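You operate a simulated robot arm through the tools that you are given. There is no shell and no other tool. Be economical: measure what you need, move in short steps, check, and stop when the job is done.

You are at the controls of a simulated two-armed robot. One attempt, no reset.

JOB
Press the zero key on the right blue box two times. Fetch the round white plug and stand it on the left middle shelf of the cart. Fetch the steel tube with square blue collars and set it on the top of the low grey cabinet. Put the steel tube with square red collars on the top of the left blue cabinet. Fetch the steel tube with square yellow collars and set it on the top of the cabinet with orange doors. Pick up the steel tube with a round white collar with one hand, pass it to the other hand and put it on the top of the red trolley. Take the long steel plug with a purple band and leave it on the top of the white cabinet. Press the right black key on the grey panel to switch it on. Any order will do. Set down upright: round white plug.

The check looks at the end state, three seconds after you hand in, the way a careful person would. Anything else that was tipped, shoved, dropped, spilled or broken makes it a failure.

ROBOT AND FRAMES
Two 7-joint arms with two-finger parallel grippers on one trunk, on a base that drives. Base frame: it is fixed to the floor where the robot stands at the start and does not move with it; the origin is under the middle of the robot, x ahead of it, y to its left, z up; the surface under the hand at the start is at about z = 920. Readings come in mm, rad, newtons and seconds.
The left shoulder is at the start at [20, 170, 1178], the right one opposite. With the tool pointing down near the work surface each hand reaches from about 220 to 680 mm from the robot's upright axis, wherever it stands, measured 20 degrees to its own side. Places, roughly: left middle shelf of the cart [900, -800, 600]; long steel plug with a purple band (3x4x11 cm) [-300, 3200, 1000]; right black key on the grey panel [-2100, 500, 1100]; round white plug (4x4x6 cm) [-200, 2100, 900]; steel tube with a round white coll (3x3x17 cm) [-100, 2700, 1000]; steel tube with square blue collar (18x2x2 cm) [0, 2500, 900]; steel tube with square red collars (18x2x2 cm) [0, 2500, 900]; steel tube with square yellow coll (18x2x2 cm) [100, 2500, 900]; top of the cabinet with orange doors [-4900, 2300, 900]; top of the left blue cabinet (40x24 cm) [3420, 620, 900]; top of the low grey cabinet [-1500, -800, 300]; top of the red trolley [-4300, 2500, 800]; top of the white cabinet [500, 200, 900]; zero key on the right blue box [700, 0, 1500]. Payload 3.8 kg a hand.
Tool frame (each hand has its own): the origin (TCP) lies between the finger pads and is the grasp point; the fingertips stand 30 mm ahead of it; z points along the fingers, y is the line along which they close. The gripper opens to 110 mm. The fingers are 20 mm wide and 10 mm thick; the gripper's body (48 by 112 mm) begins 55 mm behind the TCP.
Orientation is that of the tool frame in the base frame, as [roll, pitch, yaw] about the fixed x, y, z axes, in that order (R = Rz(yaw) Ry(pitch) Rx(roll)). With the fingers straight down and closing along the base's y, the tool's x points along the base's -x, its y along +y and its z along -z.

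CONTROLS
- The arms move only by the tool nudge_tool. It takes "left_steps", "right_steps" or both (then of equal length, played together; a hand with none holds still); each is a list of rows, each a list of 7 numbers: the shift along the base's x, y, z in units of 25 mm (1.0 is 25 mm), then the turn, a rotation vector about the base's x, y, z in units of 5 degrees (1.0 is 5 degrees), then the gripper command, from -1 (shut) to 1 (fully open), values between in proportion. In form: [[x, y, z, ax, ay, az, jaw], ...]. A call has 1 to 20 rows; each row shifts and turns the commanded pose from where the row before left it. A call with a number of a shift or a turn outside -1 to 1 is refused whole. Rows are played at 5 a second. More than 50 mm and 0.15 rad between two rows, or a gripper value outside its range, and nothing of the call is played. A pose out of reach is approached as far as the arm can. The call stops where the force on the tool passes 40 N (or 10 N more than at its start, if that is more) or the arm is blocked; 0.2 s more then pass. The fingers move at their own pace (about 72 mm/s each) and stop on an object; they squeeze with about 23 N. The grip force told is the motor's: it shows also when the fingers shut on nothing. Time passes only in rows, and 0.2 s behind the last, so rows that do not move let the fingers close. The reply holds the time, the measured pose of the TCP, the force on the tool along the base axes, the opening and the grip force, in the units named above and with some noise, with the torque about the TCP (base axes, N m) and any sound that the robot's microphone picked up.
- Cameras (640 x 400 px; columns grow to the right, rows downward): "scene" is now at [107.1, 38, 1368.4]; the picture's right is [0.39, -0.92, 0.00], its down [-0.18, -0.08, -0.98] and it looks along [0.90, 0.39, -0.20] (base axes); focal length 214 px, centre (320, 200). "left" rides on the left gripper at [72, -17, -103] in its tool frame; the picture's right is [0.23, 0.97, 0.00], its down [-0.76, 0.18, -0.62] and it looks along [-0.61, 0.14, 0.78] (tool axes); focal length 222 px, centre (320, 200). "right" rides on the right gripper at [72, 17, -103] in its tool frame; the picture's right is [-0.23, 0.97, 0.00], its down [-0.76, -0.18, -0.62] and it looks along [-0.61, -0.14, 0.78] (tool axes); focal length 222 px, centre (320, 200). There is no depth. A picture from a camera that has moved, and an enlarged one, comes with that camera's place and axes in the base frame and with its lens.
- get_image(camera): a new picture of that camera. No time passes.
- lift_body(by): slides the trunk up (or, below 0, down) by that many mm; the arms and the scene camera ride with it, the base frame stays. It gives what a move gives, with no picture.
- drive_base(legs): drives the robot by 1 to 6 legs, each [ahead, turn to the left] in mm and rad, along the robot's own axes; the way and the turn of a leg run together, so that a leg with both is an arc; at most 1500 mm and 3.142 rad a leg. The arms and the cameras ride along, it lands a little off, and it stops where it bumps. It gives what a move gives.
- head_to(pan, tilt): turns the head with the scene camera to pan (to the left, within 1.396 rad either way) and tilt (down, from -0.506 to 1.204), counted from straight ahead of the robot. It gives what a move gives.
- inspect(camera, box): a new picture of the part [left, top, right, bottom] of that camera's present view, enlarged. No time passes.
- finish_job(): hands the job in; it is judged then, once.

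Work in short steps. Places have to be worked out from the pictures, the camera data and where the tool is seen: move nearer, look again, correct. Check each grasp and each placing, and mend what went wrong. You have 217 turns and 220 pictures in all, those below and enlarged ones among them. Open the grippers and draw the arms clear of the work before you hand the job in, unless the task says otherwise; then end with one line.

The tools are called after "Call:" as a command line: name --argument value ..., lists and objects as JSON in quotes. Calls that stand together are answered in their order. nudge_tool: Moves the arms, as the interface text tells. Its arguments: {"type":"object","properties":{"left_steps":{"type":"array"},"right_steps":{"type":"array"}},"required":[]} The other tools are called the same way: lift_body (by) slides the trunk up or down; drive_base (legs) drives the base; head_to (pan, tilt) turns the head that bears the scene camera; get_image (camera) takes a picture; inspect (camera, box) takes an enlarged picture of a part of a camera's view; finish_job () hands the job in.

At the start:

```text
t: 0.0
left_tool_pos: [496.1, 309.9, 1000.2]
left_tcp_rot: [3.141, -0.001, 3.141]
left_wrist_force: [-0.4, -0.1, -0.9]
left_torque: [0.0, -0.03, 0.01]
left_opening: 110.0
left_grip_force: 0.1
right_tool_pos: [498.3, -122.6, 999.2]
right_tcp_rot: [3.141, 0.0, -3.141]
right_wrist_force: [-0.1, 0.9, 0.1]
right_torque: [-0.01, -0.01, 0.01]
right_opening: 110.0
right_grip_force: 0.1
trunk travel left (down, up): [-275.0, 295.0]
robot x, y, heading: [0.2, -0.4, -0.0]
head pan, tilt: [0.405, 0.202]
```

scene: 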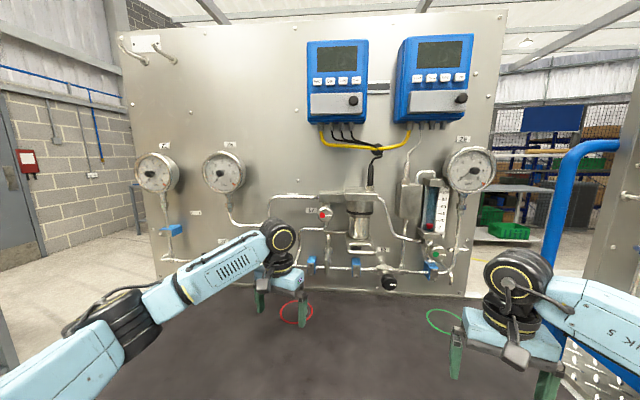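
right: 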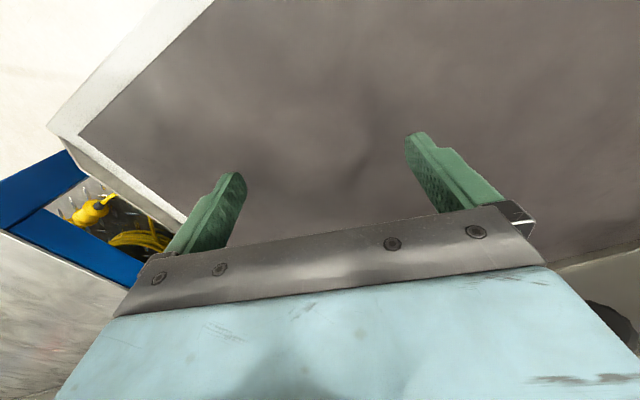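
left: 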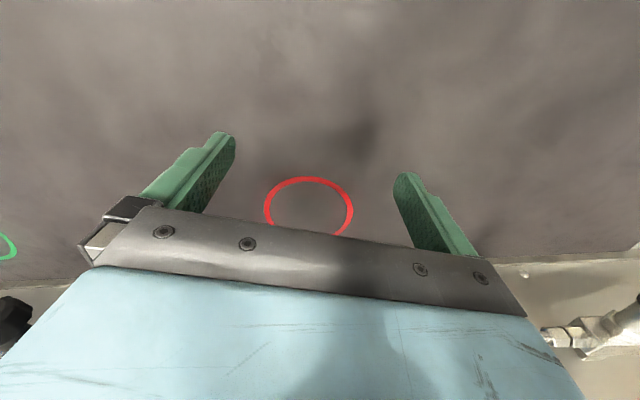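

The two blue boxes hang on the panel ahead. I enlarge the right one to find its keys.

Call:
inspect --camera "scene" --box '[380, 20, 500, 140]'

Call:
head_to --pan -0.8 --tilt 0.4

Call:
get_image --camera "scene"

```text
3.33 times, centred on (440, 80) of scene
camera zoom: at [107.1, 38.0, 1368.4], right [0.39, -0.92, 0.0], down [-0.18, -0.08, -0.98], along [0.9, 0.39, -0.2], focal length 715 px, centre (-80, 600)
```

zoom: 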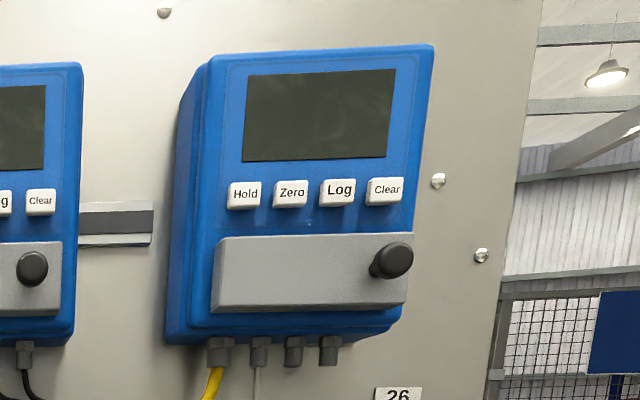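

```text
t: 1.4
left_tool_pos: [494.1, 310.3, 1000.7]
left_tcp_rot: [-3.14, 0.0, 3.141]
left_wrist_force: [0.7, -0.4, 0.6]
left_torque: [-0.02, 0.0, -0.02]
left_opening: 110.1
left_grip_force: 0.1
right_tool_pos: [498.9, -121.4, 1000.5]
right_tcp_rot: [-3.141, 0.0, 3.141]
right_wrist_force: [0.0, -0.3, -0.1]
right_torque: [-0.02, 0.0, 0.01]
right_opening: 109.7
right_grip_force: 0.1
trunk travel left (down, up): [-275.0, 295.0]
robot x, y, heading: [-1.5, 2.1, 0.005]
head pan, tilt: [-0.799, 0.4]
```

```text
215 pictures are left
camera scene: at [86.1, -65.1, 1350.0], right [-0.72, -0.7, 0.0], down [-0.27, 0.28, -0.92], along [0.64, -0.66, -0.39], focal length 214 px, centre (320, 200)
```

scene: 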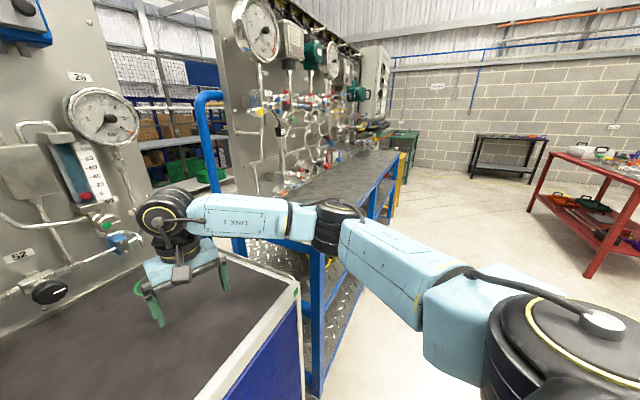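

The Zero key works out near y≈18, z≈1545 for a face at x≈700. I raise the trunk, then turn the right hand to point forward with its fingers shut.

Call:
lift_body --by 270

Call:
nudge_tool --right_steps '[[-0.2, 0.3, 0.5, 0, -1, 0, -1], [-0.2, 0.3, 0.5, 0, -1, 0, -1], [-0.2, 0.3, 0.5, 0, -1, 0, -1], [-0.2, 0.3, 0.5, 0, -1, 0, -1], [-0.2, 0.3, 0.5, 0, -1, 0, -1], [-0.2, 0.3, 0.5, 0, -1, 0, -1], [-0.2, 0.3, 0.5, 0, -1, 0, -1], [-0.2, 0.3, 0.5, 0, -1, 0, -1], [-0.2, 0.3, 0.5, 0, -1, 0, -1], [0, 0.3, 0.5, 0, -1, 0, -1], [0, 0.3, 0.5, 0, -1, 0, -1], [0, 0.3, 0.5, 0, -1, 0, -1], [0, 0.3, 0.5, 0, -1, 0, -1], [0, 0.3, 0.5, 0, -1, 0, -1], [0, 0.3, 0.5, 0, -1, 0, -1], [0, 0.3, 0.5, 0, -1, 0, -1], [0, 0.3, 0.5, 0, -1, 0, -1], [0, 0.3, 0.5, 0, -1, 0, -1]]'

Call:
head_to --pan 0.0 --tilt 0.2

Call:
get_image --camera "scene"

Call:
get_image --camera "right"

```text
t: 4.2
left_tool_pos: [495.8, 309.9, 1270.6]
left_tcp_rot: [3.141, 0.0, -3.14]
left_wrist_force: [-0.3, -0.3, -0.4]
left_torque: [0.01, -0.04, -0.01]
left_opening: 110.2
left_grip_force: 0.0
right_tool_pos: [499.2, -122.1, 1269.8]
right_tcp_rot: [3.14, -0.002, -3.142]
right_wrist_force: [0.3, -0.3, -1.0]
right_torque: [0.0, 0.02, 0.02]
right_opening: 109.8
right_grip_force: 0.0
trunk travel left (down, up): [-545.0, 25.0]
robot x, y, heading: [-1.4, -2.5, -0.001]
head pan, tilt: [-0.799, 0.4]
```

```text
t: 8.0
left_tool_pos: [494.3, 309.3, 1270.3]
left_tcp_rot: [3.14, 0.0, -3.14]
left_wrist_force: [-0.1, -0.7, -0.3]
left_torque: [-0.04, -0.01, 0.0]
left_opening: 109.9
left_grip_force: 0.0
right_tool_pos: [454.7, 14.0, 1495.1]
right_tcp_rot: [0.289, 1.569, 0.29]
right_wrist_force: [0.1, 0.8, -0.4]
right_torque: [0.03, 0.02, 0.0]
right_opening: 0.0
right_grip_force: 23.1
trunk travel left (down, up): [-545.0, 25.0]
robot x, y, heading: [-0.1, -1.4, -0.006]
head pan, tilt: [-0.799, 0.4]
```

```text
t: 9.1
left_tool_pos: [494.7, 309.3, 1269.2]
left_tcp_rot: [-3.141, -0.001, -3.142]
left_wrist_force: [0.2, 0.4, 0.7]
left_torque: [-0.01, 0.0, 0.04]
left_opening: 110.0
left_grip_force: 0.1
right_tool_pos: [455.4, 12.8, 1494.5]
right_tcp_rot: [-0.188, 1.57, -0.188]
right_wrist_force: [0.2, 0.4, -0.3]
right_torque: [0.04, -0.01, -0.01]
right_opening: 0.2
right_grip_force: 23.0
trunk travel left (down, up): [-545.0, 25.0]
robot x, y, heading: [-0.6, -0.1, 0.001]
head pan, tilt: [0.0, 0.201]
```

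```text
214 pictures are left
camera scene: at [114.7, 1.2, 1638.6], right [0.0, -1.0, 0.0], down [-0.2, 0.0, -0.98], along [0.98, 0.0, -0.2], focal length 214 px, centre (320, 200)
```

scene: 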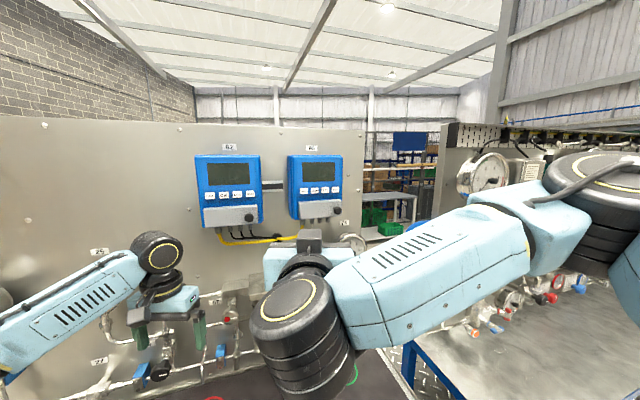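

```text
213 pictures are left
camera right: at [352.1, 29.0, 1423.5], right [0.0, 0.97, 0.23], down [-0.62, -0.18, 0.76], along [0.78, -0.14, 0.61], focal length 222 px, centre (320, 200)
```

right: 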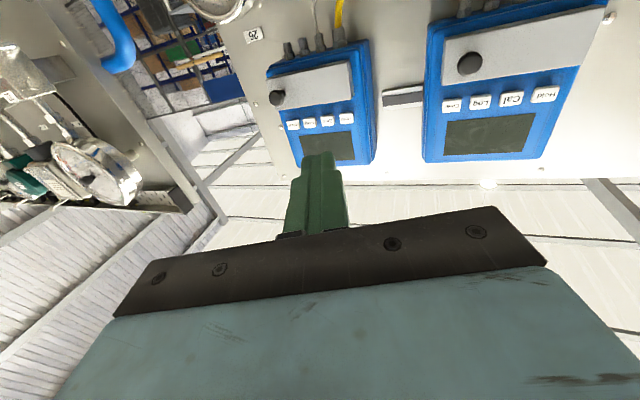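

I enlarge both views to triangulate the Zero key.

Call:
inspect --camera "scene" --box '[270, 140, 370, 240]'

Call:
inspect --camera "right" --box '[250, 60, 390, 190]'

```text
4.00 times, centred on (320, 190) of scene
camera zoom: at [114.7, 1.2, 1638.6], right [0.0, -1.0, 0.0], down [-0.2, 0.0, -0.98], along [0.98, 0.0, -0.2], focal length 858 px, centre (320, 240)
```

zoom: 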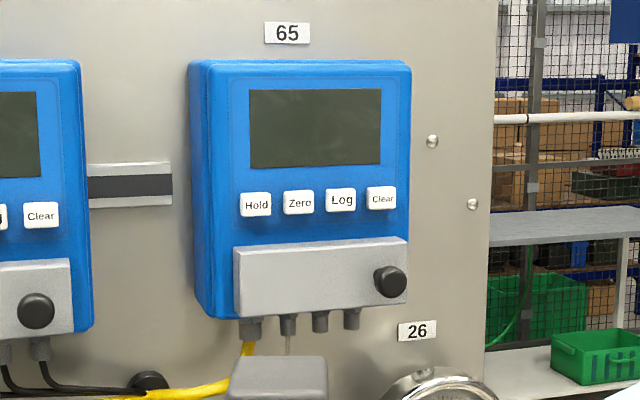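

```text
3.08 times, centred on (320, 125) of right
camera zoom: at [352.1, 29.0, 1423.5], right [0.0, 0.97, 0.23], down [-0.62, -0.18, 0.76], along [0.78, -0.14, 0.61], focal length 684 px, centre (320, 431)
```

zoom: 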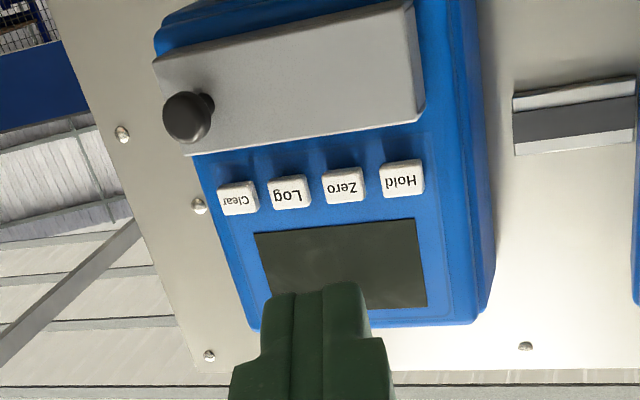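

The key is at about (705, 15, 1545). I bring the fingertip to within about 20 mm of it and look.

Call:
nudge_tool --right_steps '[[0, 0.1, 1, 0, 0, 0, -1], [0, 0, 1, 0, 0, 0, -1], [1, 0, 0, 0, 0, 0, -1], [1, 0, 0, 0, 0, 0, -1], [1, 0, 0, 0, 0, 0, -1], [1, 0, 0, 0, 0, 0, -1], [1, 0, 0, 0, 0, 0, -1], [1, 0, 0, 0, 0, 0, -1], [1, 0, 0, 0, 0, 0, -1], [0.9, 0, 0, 0, 0, 0, -1], [0, 0, 0, 0, 0, 0, -1]]'

Call:
inspect --camera "right" --box '[220, 60, 420, 200]'

Call:
inspect --camera "scene" --box '[260, 130, 380, 240]'

```text
t: 11.5
left_tool_pos: [495.5, 309.2, 1270.3]
left_tcp_rot: [3.141, 0.001, -3.14]
left_wrist_force: [1.1, -0.1, 0.1]
left_torque: [-0.01, 0.0, 0.0]
left_opening: 110.3
left_grip_force: 0.0
right_tool_pos: [649.9, 15.3, 1544.4]
right_tcp_rot: [-1.098, 1.571, -1.096]
right_wrist_force: [-0.1, 0.1, -0.6]
right_torque: [-0.02, -0.02, 0.02]
right_opening: 0.1
right_grip_force: 23.2
trunk travel left (down, up): [-545.0, 25.0]
robot x, y, heading: [1.3, -4.2, -0.001]
head pan, tilt: [0.0, 0.201]
```

```text
2.86 times, centred on (320, 130) of right
camera zoom: at [548.5, 30.9, 1473.4], right [0.0, 0.97, 0.23], down [-0.62, -0.18, 0.76], along [0.78, -0.14, 0.61], focal length 635 px, centre (320, 400)
```

zoom: 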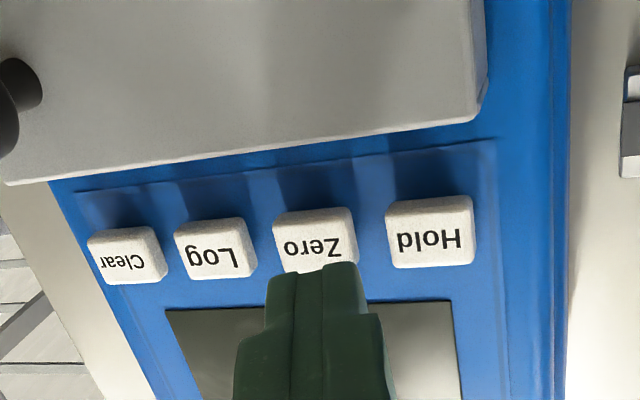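

```text
3.64 times, centred on (320, 185) of scene
camera zoom: at [114.2, 1.1, 1638.6], right [0.0, -1.0, 0.0], down [-0.2, 0.0, -0.98], along [0.98, 0.0, -0.2], focal length 780 px, centre (320, 254)
```

zoom: 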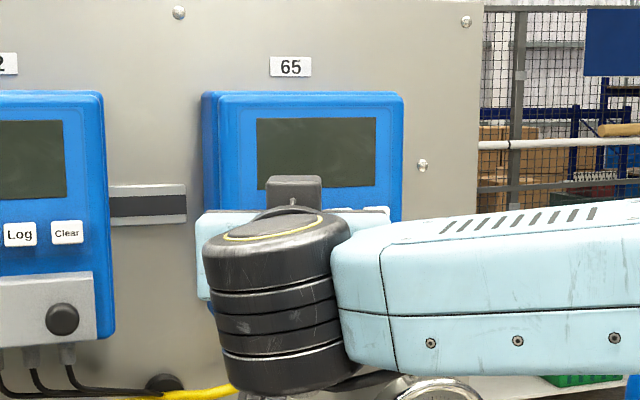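

The fingertip lines up with the Zero key and is about 25 mm short. I advance in small steps and watch force and sound.

Call:
nudge_tool --right_steps '[[0.4, 0, 0, 0, 0, 0, -1], [0.3, 0, 0, 0, 0, 0, -1], [0.1, 0, 0, 0, 0, 0, -1], [0.1, 0, 0, 0, 0, 0, -1], [0.1, 0, 0, 0, 0, 0, -1], [0, 0, 0, 0, 0, 0, -1]]'

Call:
inspect --camera "right" --box '[220, 60, 420, 200]'

```text
t: 12.9
left_tool_pos: [494.1, 311.0, 1270.8]
left_tcp_rot: [3.141, 0.0, -3.141]
left_wrist_force: [-1.0, 0.4, -1.0]
left_torque: [-0.01, 0.01, 0.03]
left_opening: 110.2
left_grip_force: 0.0
right_tool_pos: [674.0, 16.9, 1545.0]
right_tcp_rot: [-1.24, 1.567, -1.24]
right_wrist_force: [-5.9, 3.1, -1.4]
right_torque: [-0.01, 0.02, 0.13]
right_opening: 0.0
right_grip_force: 23.3
trunk travel left (down, up): [-545.0, 25.0]
robot x, y, heading: [-0.2, 2.2, -0.005]
head pan, tilt: [0.0, 0.201]
heard: click
```

```text
2.86 times, centred on (320, 130) of right
camera zoom: at [571.8, 32.2, 1473.7], right [0.0, 0.97, 0.23], down [-0.62, -0.18, 0.76], along [0.78, -0.14, 0.61], focal length 635 px, centre (320, 400)
```

zoom: 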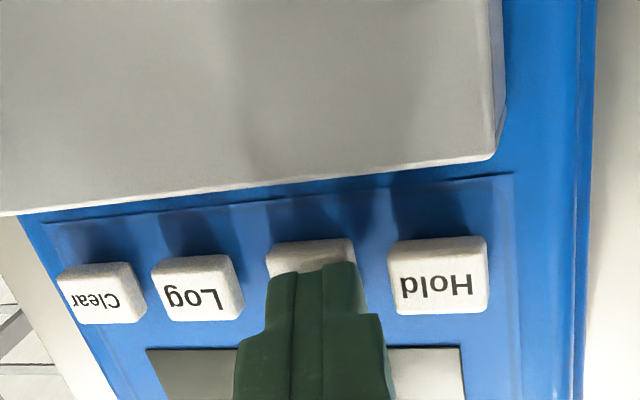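

A click was heard at 6 N. I back off 15 mm to release, press again the same way, then retreat.

Call:
nudge_tool --right_steps '[[-0.6, 0, 0, 0, 0, 0, -1], [0, 0, 0, 0, 0, 0, -1]]'

Call:
nudge_tool --right_steps '[[0.3, 0, 0, 0, 0, 0, -1], [0.1, 0, 0, 0, 0, 0, -1], [0.1, 0, 0, 0, 0, 0, -1], [0.1, 0, 0, 0, 0, 0, -1], [0, 0, 0, 0, 0, 0, -1]]'

Call:
get_image --camera "scene"

```text
t: 13.5
left_tool_pos: [494.5, 309.2, 1270.4]
left_tcp_rot: [-3.141, -0.002, 3.141]
left_wrist_force: [-0.2, -0.4, -0.6]
left_torque: [-0.02, 0.0, 0.01]
left_opening: 110.0
left_grip_force: 0.0
right_tool_pos: [661.3, 14.5, 1544.7]
right_tcp_rot: [1.601, 1.57, 1.601]
right_wrist_force: [-0.3, 0.5, -0.1]
right_torque: [0.01, -0.02, -0.02]
right_opening: 0.0
right_grip_force: 23.3
trunk travel left (down, up): [-545.0, 25.0]
robot x, y, heading: [1.1, 4.0, 0.001]
head pan, tilt: [0.0, 0.201]
```

```text
t: 14.7
left_tool_pos: [494.2, 309.7, 1270.5]
left_tcp_rot: [3.141, 0.001, 3.141]
left_wrist_force: [0.8, -0.1, 0.0]
left_torque: [-0.02, 0.01, 0.02]
left_opening: 110.3
left_grip_force: 0.0
right_tool_pos: [674.2, 16.0, 1545.4]
right_tcp_rot: [-1.509, 1.57, -1.507]
right_wrist_force: [-5.1, 0.8, -2.2]
right_torque: [0.01, 0.1, 0.08]
right_opening: 0.0
right_grip_force: 22.9
trunk travel left (down, up): [-545.0, 25.0]
robot x, y, heading: [-1.6, -1.8, 0.003]
head pan, tilt: [0.0, 0.201]
heard: click
```

```text
207 pictures are left
camera scene: at [113.3, 1.7, 1638.7], right [0.0, -1.0, 0.0], down [-0.2, 0.0, -0.98], along [0.98, 0.0, -0.2], focal length 214 px, centre (320, 200)
```

scene: 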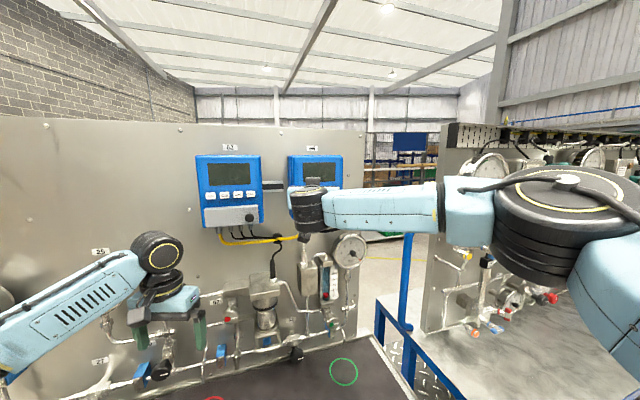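

Second click heard. I retract the right hand, reverse its turn, and draw both hands in.

Call:
nudge_tool --right_steps '[[-1, 0, 0, 0, 0, 0, -1], [-1, 0, 0, 0, 0, 0, -1], [-1, 0, 0, 0, 0, 0, -1], [-1, 0, 0, 0, 0, 0, -1], [-1, 0, 0, 0, 0, 0, -1], [-1, 0, 0, 0, 0, 0, -1], [-1, 0, 0, 0, 0, 0, -1], [-1, 0, 0, 0, 0, 0, -1]]'

Call:
nudge_tool --right_steps '[[0, -0.6, -0.6, 0, 1, 0, -1], [0, -0.6, -0.6, 0, 1, 0, -1], [0, -0.6, -0.6, 0, 1, 0, -1], [0, -0.6, -0.6, 0, 1, 0, -1], [0, -0.6, -0.6, 0, 1, 0, -1], [0, -0.6, -0.6, 0, 1, 0, -1], [0, -0.6, -0.6, 0, 1, 0, -1], [0, -0.6, -0.6, 0, 1, 0, -1], [0, -0.6, -0.6, 0, 1, 0, -1], [0, -0.6, -0.6, 0, 1, 0, -1], [0, -0.6, -0.6, 0, 1, 0, -1], [0, -0.6, -0.6, 0, 1, 0, -1], [0, -0.6, -0.6, 0, 1, 0, -1], [0, -0.6, -0.6, 0, 1, 0, -1], [0, -0.6, -0.6, 0, 1, 0, -1], [0, -0.6, -0.6, 0, 1, 0, -1], [0, -0.6, -0.6, 0, 1, 0, 1], [0, 0, 0, 0, 1, 0, 1]]' --left_steps '[[-0.4, 0, 0, 0, 0, 0, 1], [-0.4, 0, 0, 0, 0, 0, 1], [-0.4, 0, 0, 0, 0, 0, 1], [-0.4, 0, 0, 0, 0, 0, 1], [-0.4, 0, 0, 0, 0, 0, 1], [-0.4, 0, 0, 0, 0, 0, 1], [-0.4, 0, 0, 0, 0, 0, 1], [-0.4, 0, 0, 0, 0, 0, 1], [-0.4, 0, 0, 0, 0, 0, 1], [-0.4, 0, 0, 0, 0, 0, 1], [0, 0, 0, 0, 0, 0, 1], [0, 0, 0, 0, 0, 0, 1], [0, 0, 0, 0, 0, 0, 1], [0, 0, 0, 0, 0, 0, 1], [0, 0, 0, 0, 0, 0, 1], [0, 0, 0, 0, 0, 0, 1], [0, 0, 0, 0, 0, 0, 1], [0, 0, 0, 0, 0, 0, 1]]'

Call:
head_to --pan 1.39 --tilt 0.35

Call:
get_image --camera "scene"

Call:
head_to --pan -1.0 --tilt 0.5

Call:
get_image --camera "scene"

```text
t: 16.5
left_tool_pos: [494.7, 310.1, 1270.3]
left_tcp_rot: [-3.142, 0.001, -3.141]
left_wrist_force: [0.3, 0.4, 0.0]
left_torque: [0.01, 0.0, -0.01]
left_opening: 110.3
left_grip_force: 0.1
right_tool_pos: [475.6, 15.6, 1542.5]
right_tcp_rot: [-3.108, 1.57, -3.109]
right_wrist_force: [-0.1, 0.0, -0.2]
right_torque: [-0.01, 0.01, -0.02]
right_opening: 0.0
right_grip_force: 23.2
trunk travel left (down, up): [-545.0, 25.0]
robot x, y, heading: [-0.1, -0.2, 0.005]
head pan, tilt: [0.0, 0.201]
```

```text
t: 20.3
left_tool_pos: [395.8, 310.7, 1271.4]
left_tcp_rot: [3.141, 0.0, -3.14]
left_wrist_force: [0.5, 0.6, 0.2]
left_torque: [-0.03, 0.03, -0.01]
left_opening: 110.0
left_grip_force: 0.0
right_tool_pos: [475.6, -238.0, 1289.5]
right_tcp_rot: [3.14, -0.001, -3.142]
right_wrist_force: [-0.1, -0.2, -0.4]
right_torque: [0.03, -0.03, 0.02]
right_opening: 82.4
right_grip_force: 0.0
trunk travel left (down, up): [-545.0, 25.0]
robot x, y, heading: [0.6, -0.7, 0.002]
head pan, tilt: [0.0, 0.201]
```

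```text
t: 21.8
left_tool_pos: [395.0, 310.0, 1269.8]
left_tcp_rot: [-3.141, 0.0, -3.141]
left_wrist_force: [0.1, 0.2, 0.4]
left_torque: [-0.01, -0.03, -0.01]
left_opening: 110.1
left_grip_force: 0.1
right_tool_pos: [475.4, -238.6, 1290.8]
right_tcp_rot: [3.14, 0.0, 3.141]
right_wrist_force: [0.6, 0.5, 0.9]
right_torque: [0.0, 0.0, 0.05]
right_opening: 109.9
right_grip_force: 0.0
trunk travel left (down, up): [-545.0, 25.0]
robot x, y, heading: [0.6, -0.6, 0.001]
head pan, tilt: [1.389, 0.351]
```

```text
206 pictures are left
camera scene: at [38.4, 92.9, 1624.6], right [0.98, -0.18, 0.0], down [-0.06, -0.34, -0.94], along [0.17, 0.92, -0.34], focal length 214 px, centre (320, 200)
```

scene: 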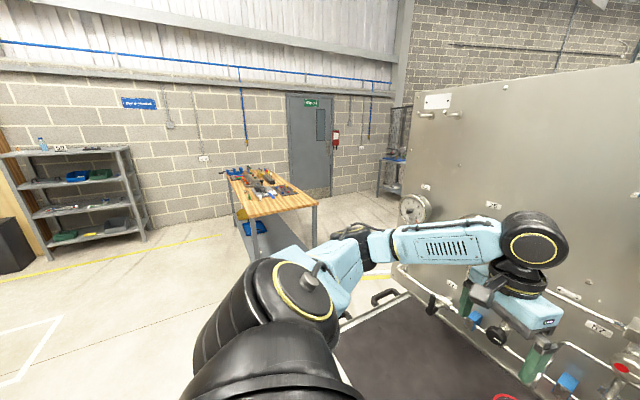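

```text
t: 24.0
left_tool_pos: [395.3, 310.0, 1269.2]
left_tcp_rot: [3.141, 0.0, -3.141]
left_wrist_force: [-0.1, 0.2, 0.2]
left_torque: [0.0, 0.0, 0.01]
left_opening: 109.9
left_grip_force: 0.1
right_tool_pos: [474.7, -238.9, 1289.0]
right_tcp_rot: [3.141, 0.0, -3.141]
right_wrist_force: [-0.4, -1.2, 0.0]
right_torque: [0.01, 0.0, -0.01]
right_opening: 110.1
right_grip_force: 0.1
trunk travel left (down, up): [-545.0, 25.0]
robot x, y, heading: [-4.2, 0.2, -0.003]
head pan, tilt: [-1.0, 0.499]
```

```text
205 pictures are left
camera scene: at [70.7, -75.2, 1610.9], right [-0.84, -0.54, 0.0], down [-0.26, 0.4, -0.88], along [0.47, -0.74, -0.48], focal length 214 px, centre (320, 200)
```

scene: 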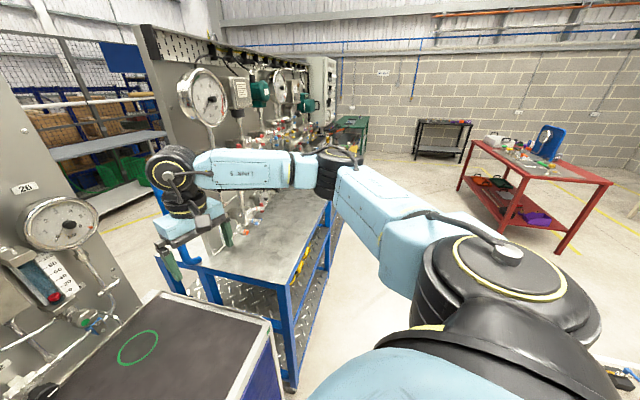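

The wooden bench to the left holds the parts. I back off 700 mm, turn left and drive along −x of the bench, then look at it.

Call:
drive_base --legs '[[-800, 0], [0, 1.571], [1500, 0]]'

Call:
head_to --pan -0.6 --tilt 0.5

Call:
get_image --camera "scene"

```text
t: 39.2
left_tool_pos: [-1153.8, 1880.4, 1269.6]
left_tcp_rot: [-3.14, 0.001, -1.552]
left_wrist_force: [-0.3, 0.0, -0.2]
left_torque: [-0.01, -0.01, -0.03]
left_opening: 109.9
left_grip_force: 0.1
right_tool_pos: [-607.3, 1971.3, 1289.4]
right_tcp_rot: [-3.142, 0.0, -1.552]
right_wrist_force: [0.4, 1.2, 0.1]
right_torque: [0.01, -0.03, 0.02]
right_opening: 110.1
right_grip_force: 0.0
trunk travel left (down, up): [-545.0, 25.0]
robot x, y, heading: [-834.8, 1486.8, 1.592]
head pan, tilt: [-1.0, 0.499]
```

```text
t: 40.1
left_tool_pos: [-1153.9, 1881.1, 1270.4]
left_tcp_rot: [3.141, -0.002, -1.551]
left_wrist_force: [0.2, -0.1, 0.2]
left_torque: [0.03, 0.01, -0.02]
left_opening: 110.3
left_grip_force: 0.0
right_tool_pos: [-606.6, 1970.7, 1290.0]
right_tcp_rot: [-3.14, 0.001, -1.552]
right_wrist_force: [0.4, 0.6, 0.1]
right_torque: [-0.02, -0.03, 0.01]
right_opening: 109.8
right_grip_force: 0.1
trunk travel left (down, up): [-545.0, 25.0]
robot x, y, heading: [-839.1, 1489.6, 1.592]
head pan, tilt: [-0.6, 0.499]
```

```text
204 pictures are left
camera scene: at [-785.9, 1589.7, 1610.9], right [0.84, -0.55, 0.0], down [-0.26, -0.4, -0.88], along [0.48, 0.73, -0.48], focal length 214 px, centre (320, 200)
```

scene: 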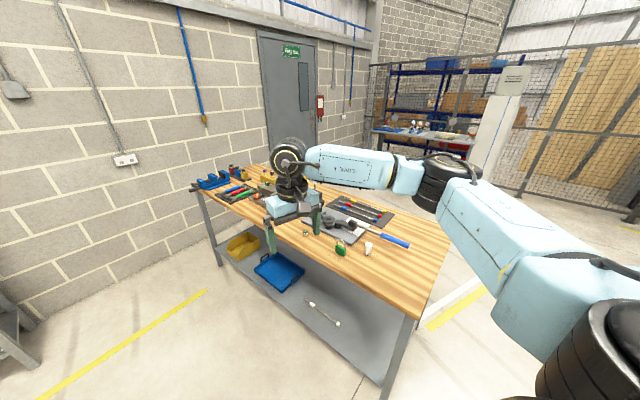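

The bench stands turned about 0.33 rad. I enlarge the two halves of its top to sort the parts.

Call:
inspect --camera "scene" --box '[290, 180, 430, 270]'

Call:
inspect --camera "scene" --box '[180, 155, 300, 230]'

```text
4.44 times, centred on (360, 225) of scene
camera zoom: at [-785.9, 1589.7, 1610.9], right [0.84, -0.55, 0.0], down [-0.26, -0.4, -0.88], along [0.48, 0.73, -0.48], focal length 953 px, centre (142, 89)
```

zoom: 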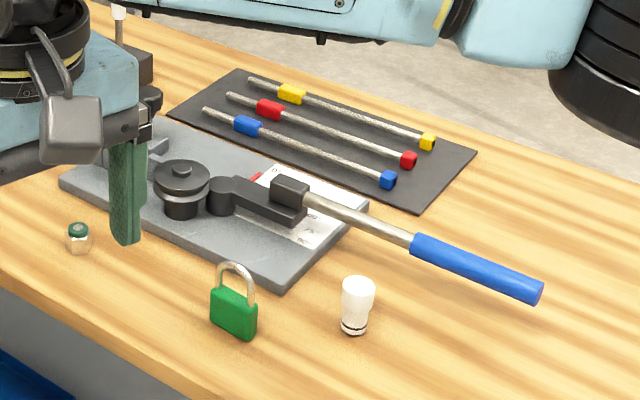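

```text
5.33 times, centred on (240, 192) of scene
camera zoom: at [-785.9, 1589.7, 1610.9], right [0.84, -0.55, 0.0], down [-0.26, -0.4, -0.88], along [0.48, 0.73, -0.48], focal length 1144 px, centre (747, 240)
```

zoom: 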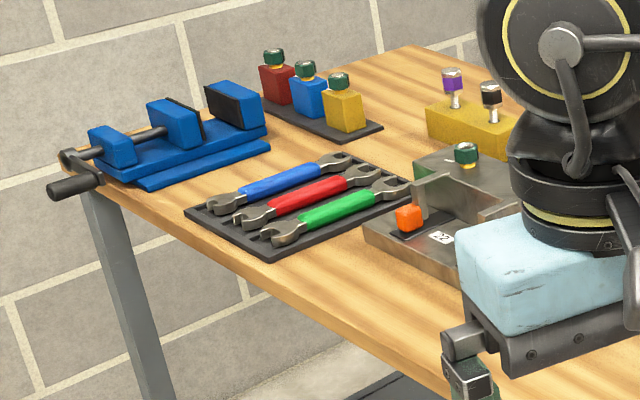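

The tubes lie near the bench's back edge, behind a pipe bender, so working from the back side looks better. I draw the hands in, turn to face +x and look at the passage.

Call:
nudge_tool --left_steps '[[0, -0.8, 0, 0, 0, 0, 1], [0, -0.8, 0, 0, 0, 0, 1], [0, -0.8, 0, 0, 0, 0, 1], [0, -0.8, 0, 0, 0, 0, 1], [0, 0, 0, 0, 0, 0, 1], [0, 0, 0, 0, 0, 0, 1], [0, 0, 0, 0, 0, 0, 1]]' --right_steps '[[0, -1, 0, 0, 0, 0, 1], [0, -1, 0, 0, 0, 0, 1], [0, -1, 0, 0, 0, 0, 1], [0, -1, 0, 0, 0, 0, 1], [0, -1, 0, 0, 0, 0, 1], [0, -1, 0, 0, 0, 0, 1], [0, -0.8, 0, 0, 0, 0, 1]]'

Call:
drive_base --legs '[[0, -1.592]]'

Call:
head_to --pan 0.25 --tilt 0.35

Call:
get_image --camera "scene"

```text
t: 41.7
left_tool_pos: [-1153.0, 1800.3, 1269.9]
left_tcp_rot: [3.142, 0.0, -1.55]
left_wrist_force: [-0.3, 0.3, -0.7]
left_torque: [0.02, 0.02, -0.01]
left_opening: 110.1
left_grip_force: 0.1
right_tool_pos: [-606.8, 1801.5, 1288.3]
right_tcp_rot: [-3.141, 0.001, -1.552]
right_wrist_force: [0.5, 0.5, -0.3]
right_torque: [0.0, -0.01, 0.0]
right_opening: 109.8
right_grip_force: 0.0
trunk travel left (down, up): [-545.0, 25.0]
robot x, y, heading: [-835.0, 1491.7, 1.592]
head pan, tilt: [-0.6, 0.499]
```

```text
t: 46.0
left_tool_pos: [-516.9, 1798.6, 1269.5]
left_tcp_rot: [3.141, -0.001, 3.128]
left_wrist_force: [-0.7, 0.0, 0.8]
left_torque: [-0.02, -0.01, 0.02]
left_opening: 110.0
left_grip_force: 0.1
right_tool_pos: [-532.5, 1252.1, 1288.8]
right_tcp_rot: [-3.141, -0.001, 3.129]
right_wrist_force: [0.0, 0.6, 0.0]
right_torque: [0.0, 0.0, 0.01]
right_opening: 110.1
right_grip_force: 0.0
trunk travel left (down, up): [-545.0, 25.0]
robot x, y, heading: [-833.5, 1489.6, -0.009]
head pan, tilt: [-0.6, 0.499]
```

```text
t: 47.1
left_tool_pos: [-516.0, 1797.9, 1271.0]
left_tcp_rot: [3.14, 0.001, 3.128]
left_wrist_force: [-1.6, 0.5, -0.5]
left_torque: [0.01, 0.03, 0.04]
left_opening: 110.0
left_grip_force: 0.0
right_tool_pos: [-534.0, 1252.0, 1288.1]
right_tcp_rot: [3.14, 0.002, 3.128]
right_wrist_force: [0.1, -0.3, 0.3]
right_torque: [-0.01, 0.01, 0.02]
right_opening: 110.0
right_grip_force: 0.0
trunk travel left (down, up): [-545.0, 25.0]
robot x, y, heading: [-833.5, 1494.0, -0.015]
head pan, tilt: [0.25, 0.351]
```

```text
201 pictures are left
camera scene: at [-723.9, 1514.1, 1624.6], right [0.23, -0.97, 0.0], down [-0.33, -0.08, -0.94], along [0.91, 0.22, -0.34], focal length 214 px, centre (320, 200)
```

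scene: 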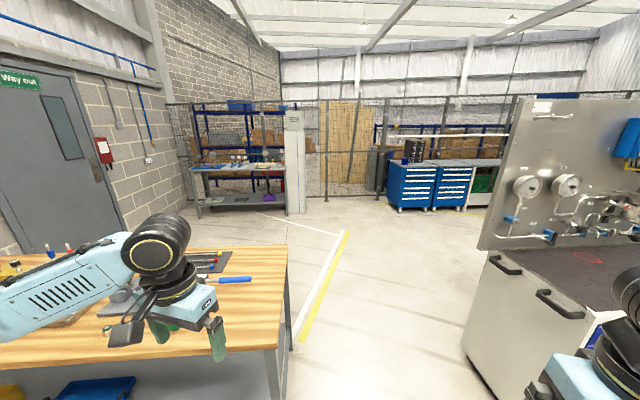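

The passage is wide. I drive around the bench's near end to its back side and turn to face the bench.

Call:
drive_base --legs '[[1254, -0.02], [0, 0.91], [717, 0], [0, 1.036], [500, 0], [0, 1.57]]'

Call:
head_to --pan 0.0 --tilt 0.75

Call:
get_image --camera "scene"

```text
t: 68.3
left_tool_pos: [494.6, 2076.9, 1270.3]
left_tcp_rot: [3.142, 0.001, 0.397]
left_wrist_force: [0.3, 1.3, -0.6]
left_torque: [0.0, -0.02, 0.05]
left_opening: 110.1
left_grip_force: 0.1
right_tool_pos: [290.6, 2585.2, 1287.7]
right_tcp_rot: [-3.141, 0.0, 0.398]
right_wrist_force: [-0.2, -0.7, 0.1]
right_torque: [0.01, -0.01, -0.01]
right_opening: 109.9
right_grip_force: 0.1
trunk travel left (down, up): [-545.0, 25.0]
robot x, y, heading: [664.7, 2490.2, -2.743]
head pan, tilt: [0.25, 0.351]
```

```text
t: 69.2
left_tool_pos: [493.3, 2076.5, 1270.5]
left_tcp_rot: [3.141, 0.001, 0.399]
left_wrist_force: [0.4, 0.3, 0.5]
left_torque: [-0.02, 0.0, -0.02]
left_opening: 110.0
left_grip_force: 0.0
right_tool_pos: [289.9, 2584.1, 1287.4]
right_tcp_rot: [3.141, -0.001, 0.399]
right_wrist_force: [0.4, -0.4, -1.2]
right_torque: [-0.03, 0.01, 0.01]
right_opening: 110.0
right_grip_force: 0.0
trunk travel left (down, up): [-545.0, 25.0]
robot x, y, heading: [669.1, 2486.1, -2.739]
head pan, tilt: [0.0, 0.75]
```

```text
200 pictures are left
camera scene: at [568.7, 2447.2, 1589.0], right [-0.39, 0.92, 0.0], down [0.63, 0.26, -0.73], along [-0.67, -0.28, -0.68], focal length 214 px, centre (320, 200)
```

scene: 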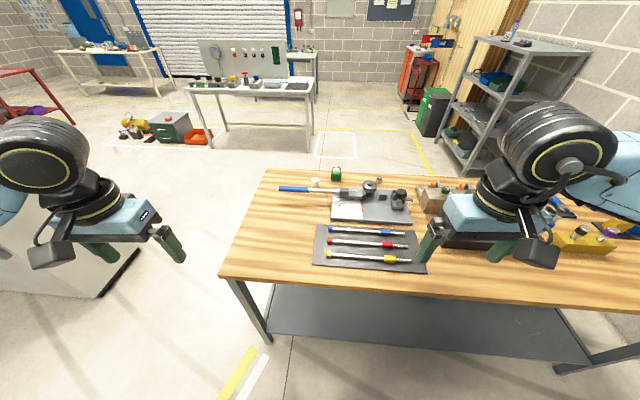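

From here the three tubes lie on a mat near the back edge, slightly to my right. I square up, drive 120 mm closer and lower the trunk, then view the tubes with the right wrist camera.

Call:
drive_base --legs '[[0, -0.07], [120, 0]]'

Call:
lift_body --by -200

Call:
get_image --camera "scene"

Call:
get_image --camera "right"

```text
t: 70.9
left_tool_pos: [352.1, 2051.3, 1270.0]
left_tcp_rot: [3.14, -0.001, 0.327]
left_wrist_force: [0.2, -0.2, -0.9]
left_torque: [-0.02, 0.02, 0.03]
left_opening: 109.9
left_grip_force: 0.1
right_tool_pos: [186.7, 2571.9, 1287.6]
right_tcp_rot: [-3.142, 0.0, 0.324]
right_wrist_force: [0.1, 0.0, 1.2]
right_torque: [0.01, 0.0, 0.05]
right_opening: 110.1
right_grip_force: 0.0
trunk travel left (down, up): [-545.0, 25.0]
robot x, y, heading: [550.6, 2447.3, -2.815]
head pan, tilt: [0.0, 0.75]
```

```text
t: 73.0
left_tool_pos: [351.1, 2051.6, 1070.2]
left_tcp_rot: [-3.141, -0.001, 0.326]
left_wrist_force: [0.0, -0.1, -0.7]
left_torque: [0.01, -0.01, -0.01]
left_opening: 110.1
left_grip_force: 0.1
right_tool_pos: [185.3, 2572.6, 1088.2]
right_tcp_rot: [-3.141, -0.002, 0.326]
right_wrist_force: [0.8, 0.3, -0.1]
right_torque: [0.0, -0.02, -0.01]
right_opening: 110.0
right_grip_force: 0.1
trunk travel left (down, up): [-345.0, 225.0]
robot x, y, heading: [546.0, 2448.0, -2.818]
head pan, tilt: [0.0, 0.75]
```

```text
199 pictures are left
camera scene: at [452.7, 2415.6, 1389.0], right [-0.32, 0.95, 0.0], down [0.65, 0.22, -0.73], along [-0.69, -0.23, -0.68], focal length 214 px, centre (320, 200)
```

scene: 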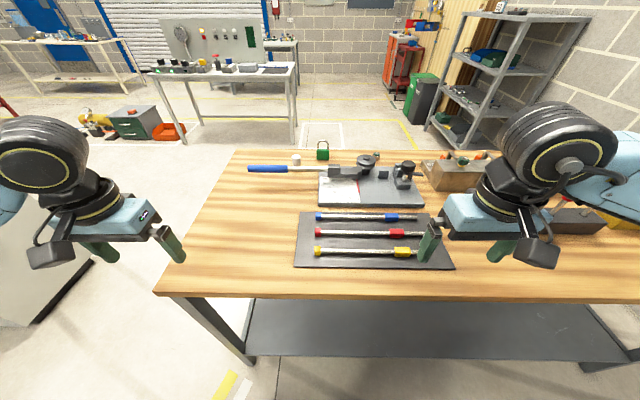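

```text
198 pictures are left
camera right: at [260.4, 2578.9, 1192.5], right [0.1, -1.0, 0.0], down [-0.78, -0.08, 0.62], along [-0.62, -0.06, -0.78], focal length 222 px, centre (320, 200)
```

right: 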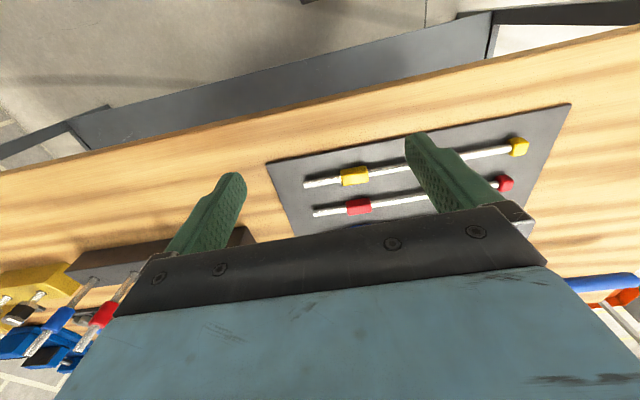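

Red tube's middle is near (60, 2395), lying along the bench edge. I bring the right hand above it, turn it 90° about vertical, narrow the opening and look again.

Call:
nudge_tool --right_steps '[[-0.273, -0.391, -0.173, 0, 0, 1, -0.1], [-0.273, -0.391, -0.173, 0, 0, 1, -0.1], [-0.273, -0.391, -0.173, 0, 0, 1, -0.1], [-0.273, -0.391, -0.173, 0, 0, 1, -0.1], [-0.273, -0.391, -0.173, 0, 0, 1, -0.1], [-0.273, -0.391, -0.173, 0, 0, 1, -0.1], [-0.273, -0.391, -0.173, 0, 0, 1, -0.1], [-0.273, -0.391, -0.173, 0, 0, 1, -0.1], [-0.273, -0.391, -0.173, 0, 0, 1, -0.1], [-0.273, -0.391, -0.173, 0, 0, 1, -0.1], [-0.273, -0.391, -0.173, 0, 0, 1, -0.1], [-0.273, -0.391, -0.173, 0, 0, 1, -0.1], [-0.273, -0.391, -0.173, 0, 0, 1, -0.1], [-0.273, -0.391, -0.173, 0, 0, 1, -0.1], [-0.273, -0.391, -0.173, 0, 0, 1, -0.1], [-0.273, -0.391, -0.173, 0, 0, 1, -0.1], [-0.273, -0.391, -0.173, 0, 0, 1, -0.1], [-0.273, -0.391, -0.173, 0, 0, 1, -0.1]]'

Call:
get_image --camera "right"

Call:
get_image --camera "scene"

```text
t: 76.8
left_tool_pos: [352.0, 2051.8, 1071.5]
left_tcp_rot: [3.14, 0.0, 0.327]
left_wrist_force: [-0.5, -0.1, 0.6]
left_torque: [0.0, -0.01, -0.02]
left_opening: 110.0
left_grip_force: 0.2
right_tool_pos: [103.0, 2455.2, 1036.6]
right_tcp_rot: [-3.141, 0.001, 1.375]
right_wrist_force: [-0.3, 0.0, 0.2]
right_torque: [0.01, 0.01, 0.04]
right_opening: 49.5
right_grip_force: 0.1
right hand out of reach, approached as far as the arm can: row 13, 14, 15, 16, 17, 18
trunk travel left (down, up): [-345.0, 225.0]
robot x, y, heading: [551.1, 2448.7, -2.814]
head pan, tilt: [0.0, 0.75]
```

```text
197 pictures are left
camera right: at [134.8, 2522.0, 1140.4], right [0.91, -0.41, 0.0], down [-0.32, -0.71, 0.62], along [-0.26, -0.57, -0.78], focal length 222 px, centre (320, 200)
```

right: 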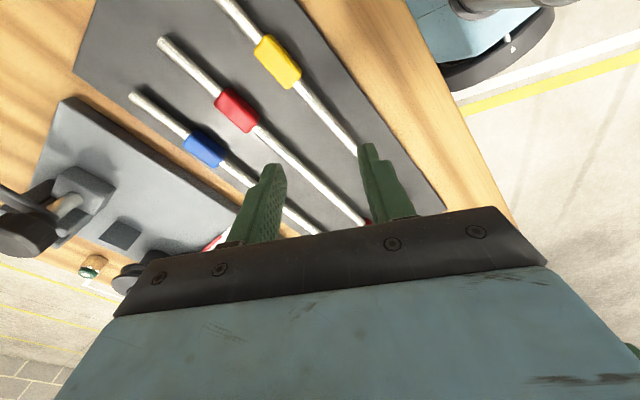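

```text
196 pictures are left
camera scene: at [452.7, 2415.6, 1388.9], right [-0.32, 0.95, 0.0], down [0.65, 0.22, -0.73], along [-0.69, -0.23, -0.68], focal length 214 px, centre (320, 200)
```

scene: 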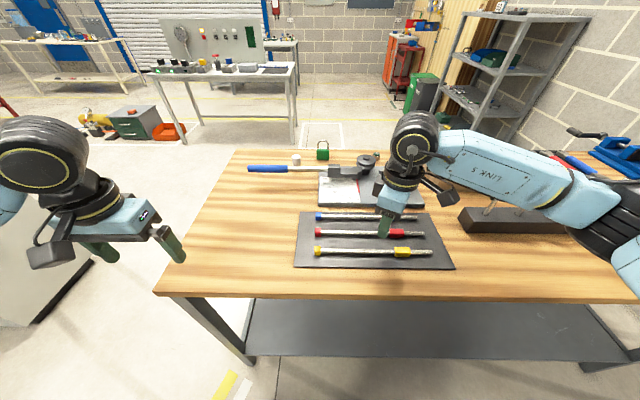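

The +90° turn runs into a wrist limit at 60°. I turn the other way instead, 20 rows of −5° with a small rise first.

Call:
nudge_tool --right_steps '[[0, 0, 0.3, 0, 0, -1, -0.1], [0, 0, 0.3, 0, 0, -1, -0.1], [0, 0, 0, 0, 0, -1, -0.1], [0, 0, 0, 0, 0, -1, -0.1], [0, 0, 0, 0, 0, -1, -0.1], [0, 0, 0, 0, 0, -1, -0.1], [0, 0, 0, 0, 0, -1, -0.1], [0, 0, 0, 0, 0, -1, -0.1], [0, 0, 0, 0, 0, -1, -0.1], [0, 0, 0, 0, 0, -1, -0.1], [0, 0, 0, 0, 0, -1, -0.1], [0, 0, 0, 0, 0, -1, -0.1], [0, 0, 0, 0, 0, -1, -0.1], [0, 0, 0, 0, 0, -1, -0.1], [0, 0, 0, 0, 0, -1, -0.1], [0, 0, 0, 0, 0, -1, -0.1], [0, 0, 0, 0, 0, -1, -0.1], [0, 0, 0, 0, 0, -1, -0.1], [0, 0, 0, 0, 0, -1, -0.1], [0, 0, 0, 0, 0, -1, -0.1]]'

Call:
nudge_tool --right_steps '[[0, 0, 0, 0, 0, -1, -0.1], [0, 0, 0, 0, 0, -1, -0.1], [0, 0, 0, 0, 0, -1, -0.1], [0, 0, 0, 0, 0, -1, -0.1], [0, 0, 0, 0, 0, -1, -0.1], [0, 0, 0, 0, 0, -1, -0.1], [0, 0, 0, 0, 0, -1, -0.1], [0, 0, 0, 0, 0, -1, -0.1], [0, 0, 0, 0, 0, -1, -0.1], [0, 0, 0, 0, 0, -1, -0.1]]'

Call:
get_image --camera "right"

```text
t: 81.0
left_tool_pos: [351.4, 2052.8, 1070.0]
left_tcp_rot: [3.141, 0.0, 0.326]
left_wrist_force: [-0.1, -0.4, 0.3]
left_torque: [0.0, 0.0, 0.0]
left_opening: 110.0
left_grip_force: 0.2
right_tool_pos: [104.2, 2455.6, 1049.5]
right_tcp_rot: [3.141, 0.0, -0.375]
right_wrist_force: [-0.3, -0.4, 0.1]
right_torque: [0.04, 0.01, 0.03]
right_opening: 49.5
right_grip_force: 0.1
trunk travel left (down, up): [-345.0, 225.0]
robot x, y, heading: [550.0, 2449.3, -2.811]
head pan, tilt: [0.0, 0.75]
```

```text
t: 83.2
left_tool_pos: [351.3, 2051.7, 1069.3]
left_tcp_rot: [-3.141, 0.001, 0.327]
left_wrist_force: [1.4, -0.7, 0.0]
left_torque: [-0.03, -0.01, 0.02]
left_opening: 110.3
left_grip_force: 0.1
right_tool_pos: [103.9, 2454.7, 1050.4]
right_tcp_rot: [-3.14, 0.0, -1.246]
right_wrist_force: [-0.2, 0.0, -0.3]
right_torque: [0.05, 0.0, -0.02]
right_opening: 49.5
right_grip_force: 0.1
trunk travel left (down, up): [-345.0, 225.0]
robot x, y, heading: [548.2, 2447.3, -2.81]
head pan, tilt: [0.0, 0.75]
```

```text
195 pictures are left
camera right: at [111.9, 2379.7, 1154.6], right [-1.0, -0.1, 0.0], down [-0.07, 0.78, 0.62], along [-0.06, 0.62, -0.78], focal length 222 px, centre (320, 200)
```

right: 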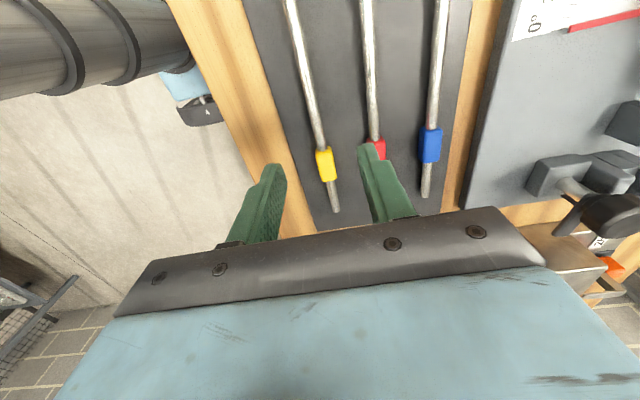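

Turned properly. The red tube's line passes about (65, 2396); I shift above it and come down to z≈975 to check.

Call:
nudge_tool --right_steps '[[-0.8, -1, 0, 0, 0, 0, -0.1], [-0.76, -1, 0, 0, 0, 0, -0.1], [0, -0.36, -1, 0, 0, 0, -0.1], [0, 0, -1, 0, 0, 0, -0.1], [0, 0, -1, 0, 0, 0, -0.1], [0, 0, 0, 0, 0, 0, -0.1]]'

Call:
get_image --camera "right"

Call:
inspect --camera "scene" --box '[280, 180, 480, 290]'

```text
t: 84.7
left_tool_pos: [352.6, 2050.9, 1071.8]
left_tcp_rot: [3.141, -0.001, 0.326]
left_wrist_force: [0.4, 1.1, 0.2]
left_torque: [-0.01, -0.01, -0.01]
left_opening: 109.8
left_grip_force: 0.0
right_tool_pos: [65.0, 2394.6, 973.5]
right_tcp_rot: [3.14, -0.001, -1.243]
right_wrist_force: [-0.7, 0.3, -1.2]
right_torque: [-0.03, -0.03, 0.0]
right_opening: 49.5
right_grip_force: 0.1
trunk travel left (down, up): [-345.0, 225.0]
robot x, y, heading: [550.5, 2447.4, -2.816]
head pan, tilt: [0.0, 0.75]
```

```text
194 pictures are left
camera right: at [73.3, 2320.1, 1079.9], right [-1.0, -0.1, 0.0], down [-0.08, 0.78, 0.62], along [-0.06, 0.62, -0.78], focal length 222 px, centre (320, 200)
```

right: 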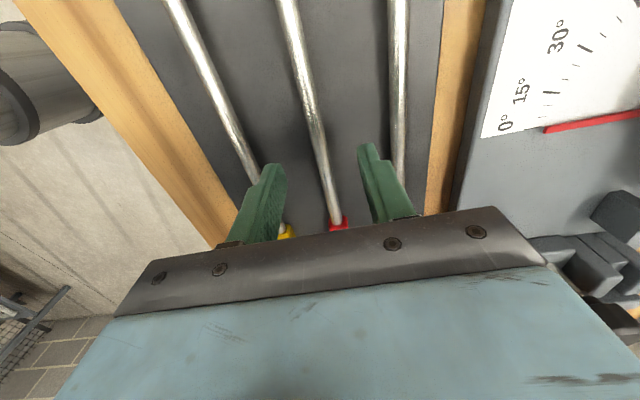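

```text
3.20 times, centred on (380, 235) of scene
camera zoom: at [452.8, 2415.6, 1389.0], right [-0.32, 0.95, 0.0], down [0.65, 0.22, -0.73], along [-0.69, -0.23, -0.68], focal length 686 px, centre (128, 88)
```

zoom: 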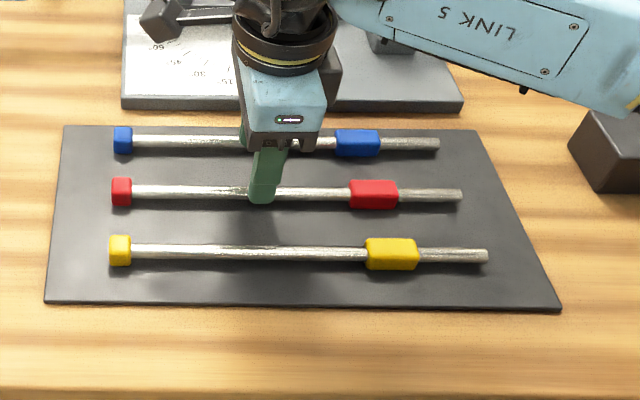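

Red tube is centred between the fingers. I lower in small steps, watching the force, then close.

Call:
nudge_tool --right_steps '[[0, 0, -0.6, 0, 0, 0, -0.1], [0, 0, -0.4, 0, 0, 0, -0.1], [0, 0, -0.3, 0, 0, 0, -0.1], [0, 0, 0, 0, 0, 0, -0.1]]'

Call:
inspect --camera "right" --box '[200, 90, 440, 240]'

Call:
inspect --camera "scene" --box '[320, 190, 420, 260]'

```text
t: 85.7
left_tool_pos: [351.9, 2053.2, 1071.0]
left_tcp_rot: [-3.141, -0.001, 0.325]
left_wrist_force: [0.3, -0.3, -0.4]
left_torque: [0.0, -0.02, 0.0]
left_opening: 109.8
left_grip_force: 0.1
right_tool_pos: [65.3, 2395.6, 942.9]
right_tcp_rot: [-3.141, 0.0, -1.244]
right_wrist_force: [0.1, 0.7, -0.1]
right_torque: [0.02, -0.04, -0.01]
right_opening: 49.3
right_grip_force: 0.1
trunk travel left (down, up): [-345.0, 225.0]
robot x, y, heading: [552.2, 2450.7, -2.812]
head pan, tilt: [0.0, 0.75]
```

```text
2.67 times, centred on (320, 165) of right
camera zoom: at [73.2, 2320.3, 1047.8], right [-1.0, -0.1, 0.0], down [-0.08, 0.78, 0.62], along [-0.06, 0.62, -0.78], focal length 592 px, centre (320, 293)
```

zoom: 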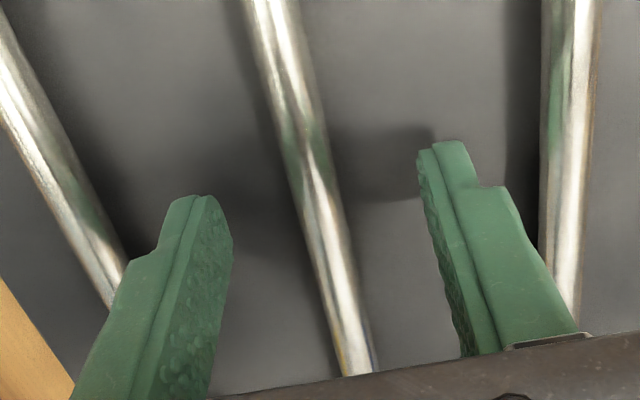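

```text
5.71 times, centred on (370, 225) of scene
camera zoom: at [452.7, 2415.6, 1388.9], right [-0.32, 0.95, 0.0], down [0.65, 0.22, -0.73], along [-0.69, -0.23, -0.68], focal length 1226 px, centre (34, 57)
```

zoom: 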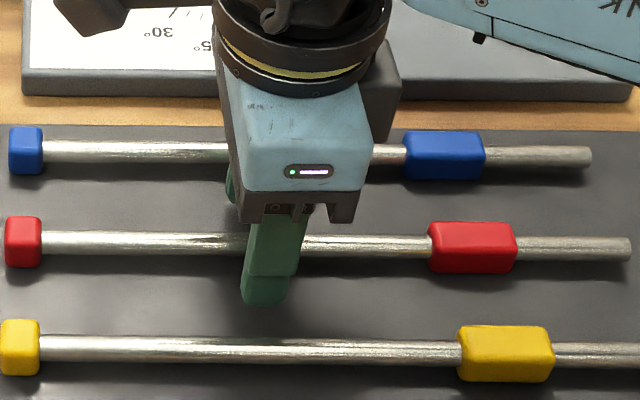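

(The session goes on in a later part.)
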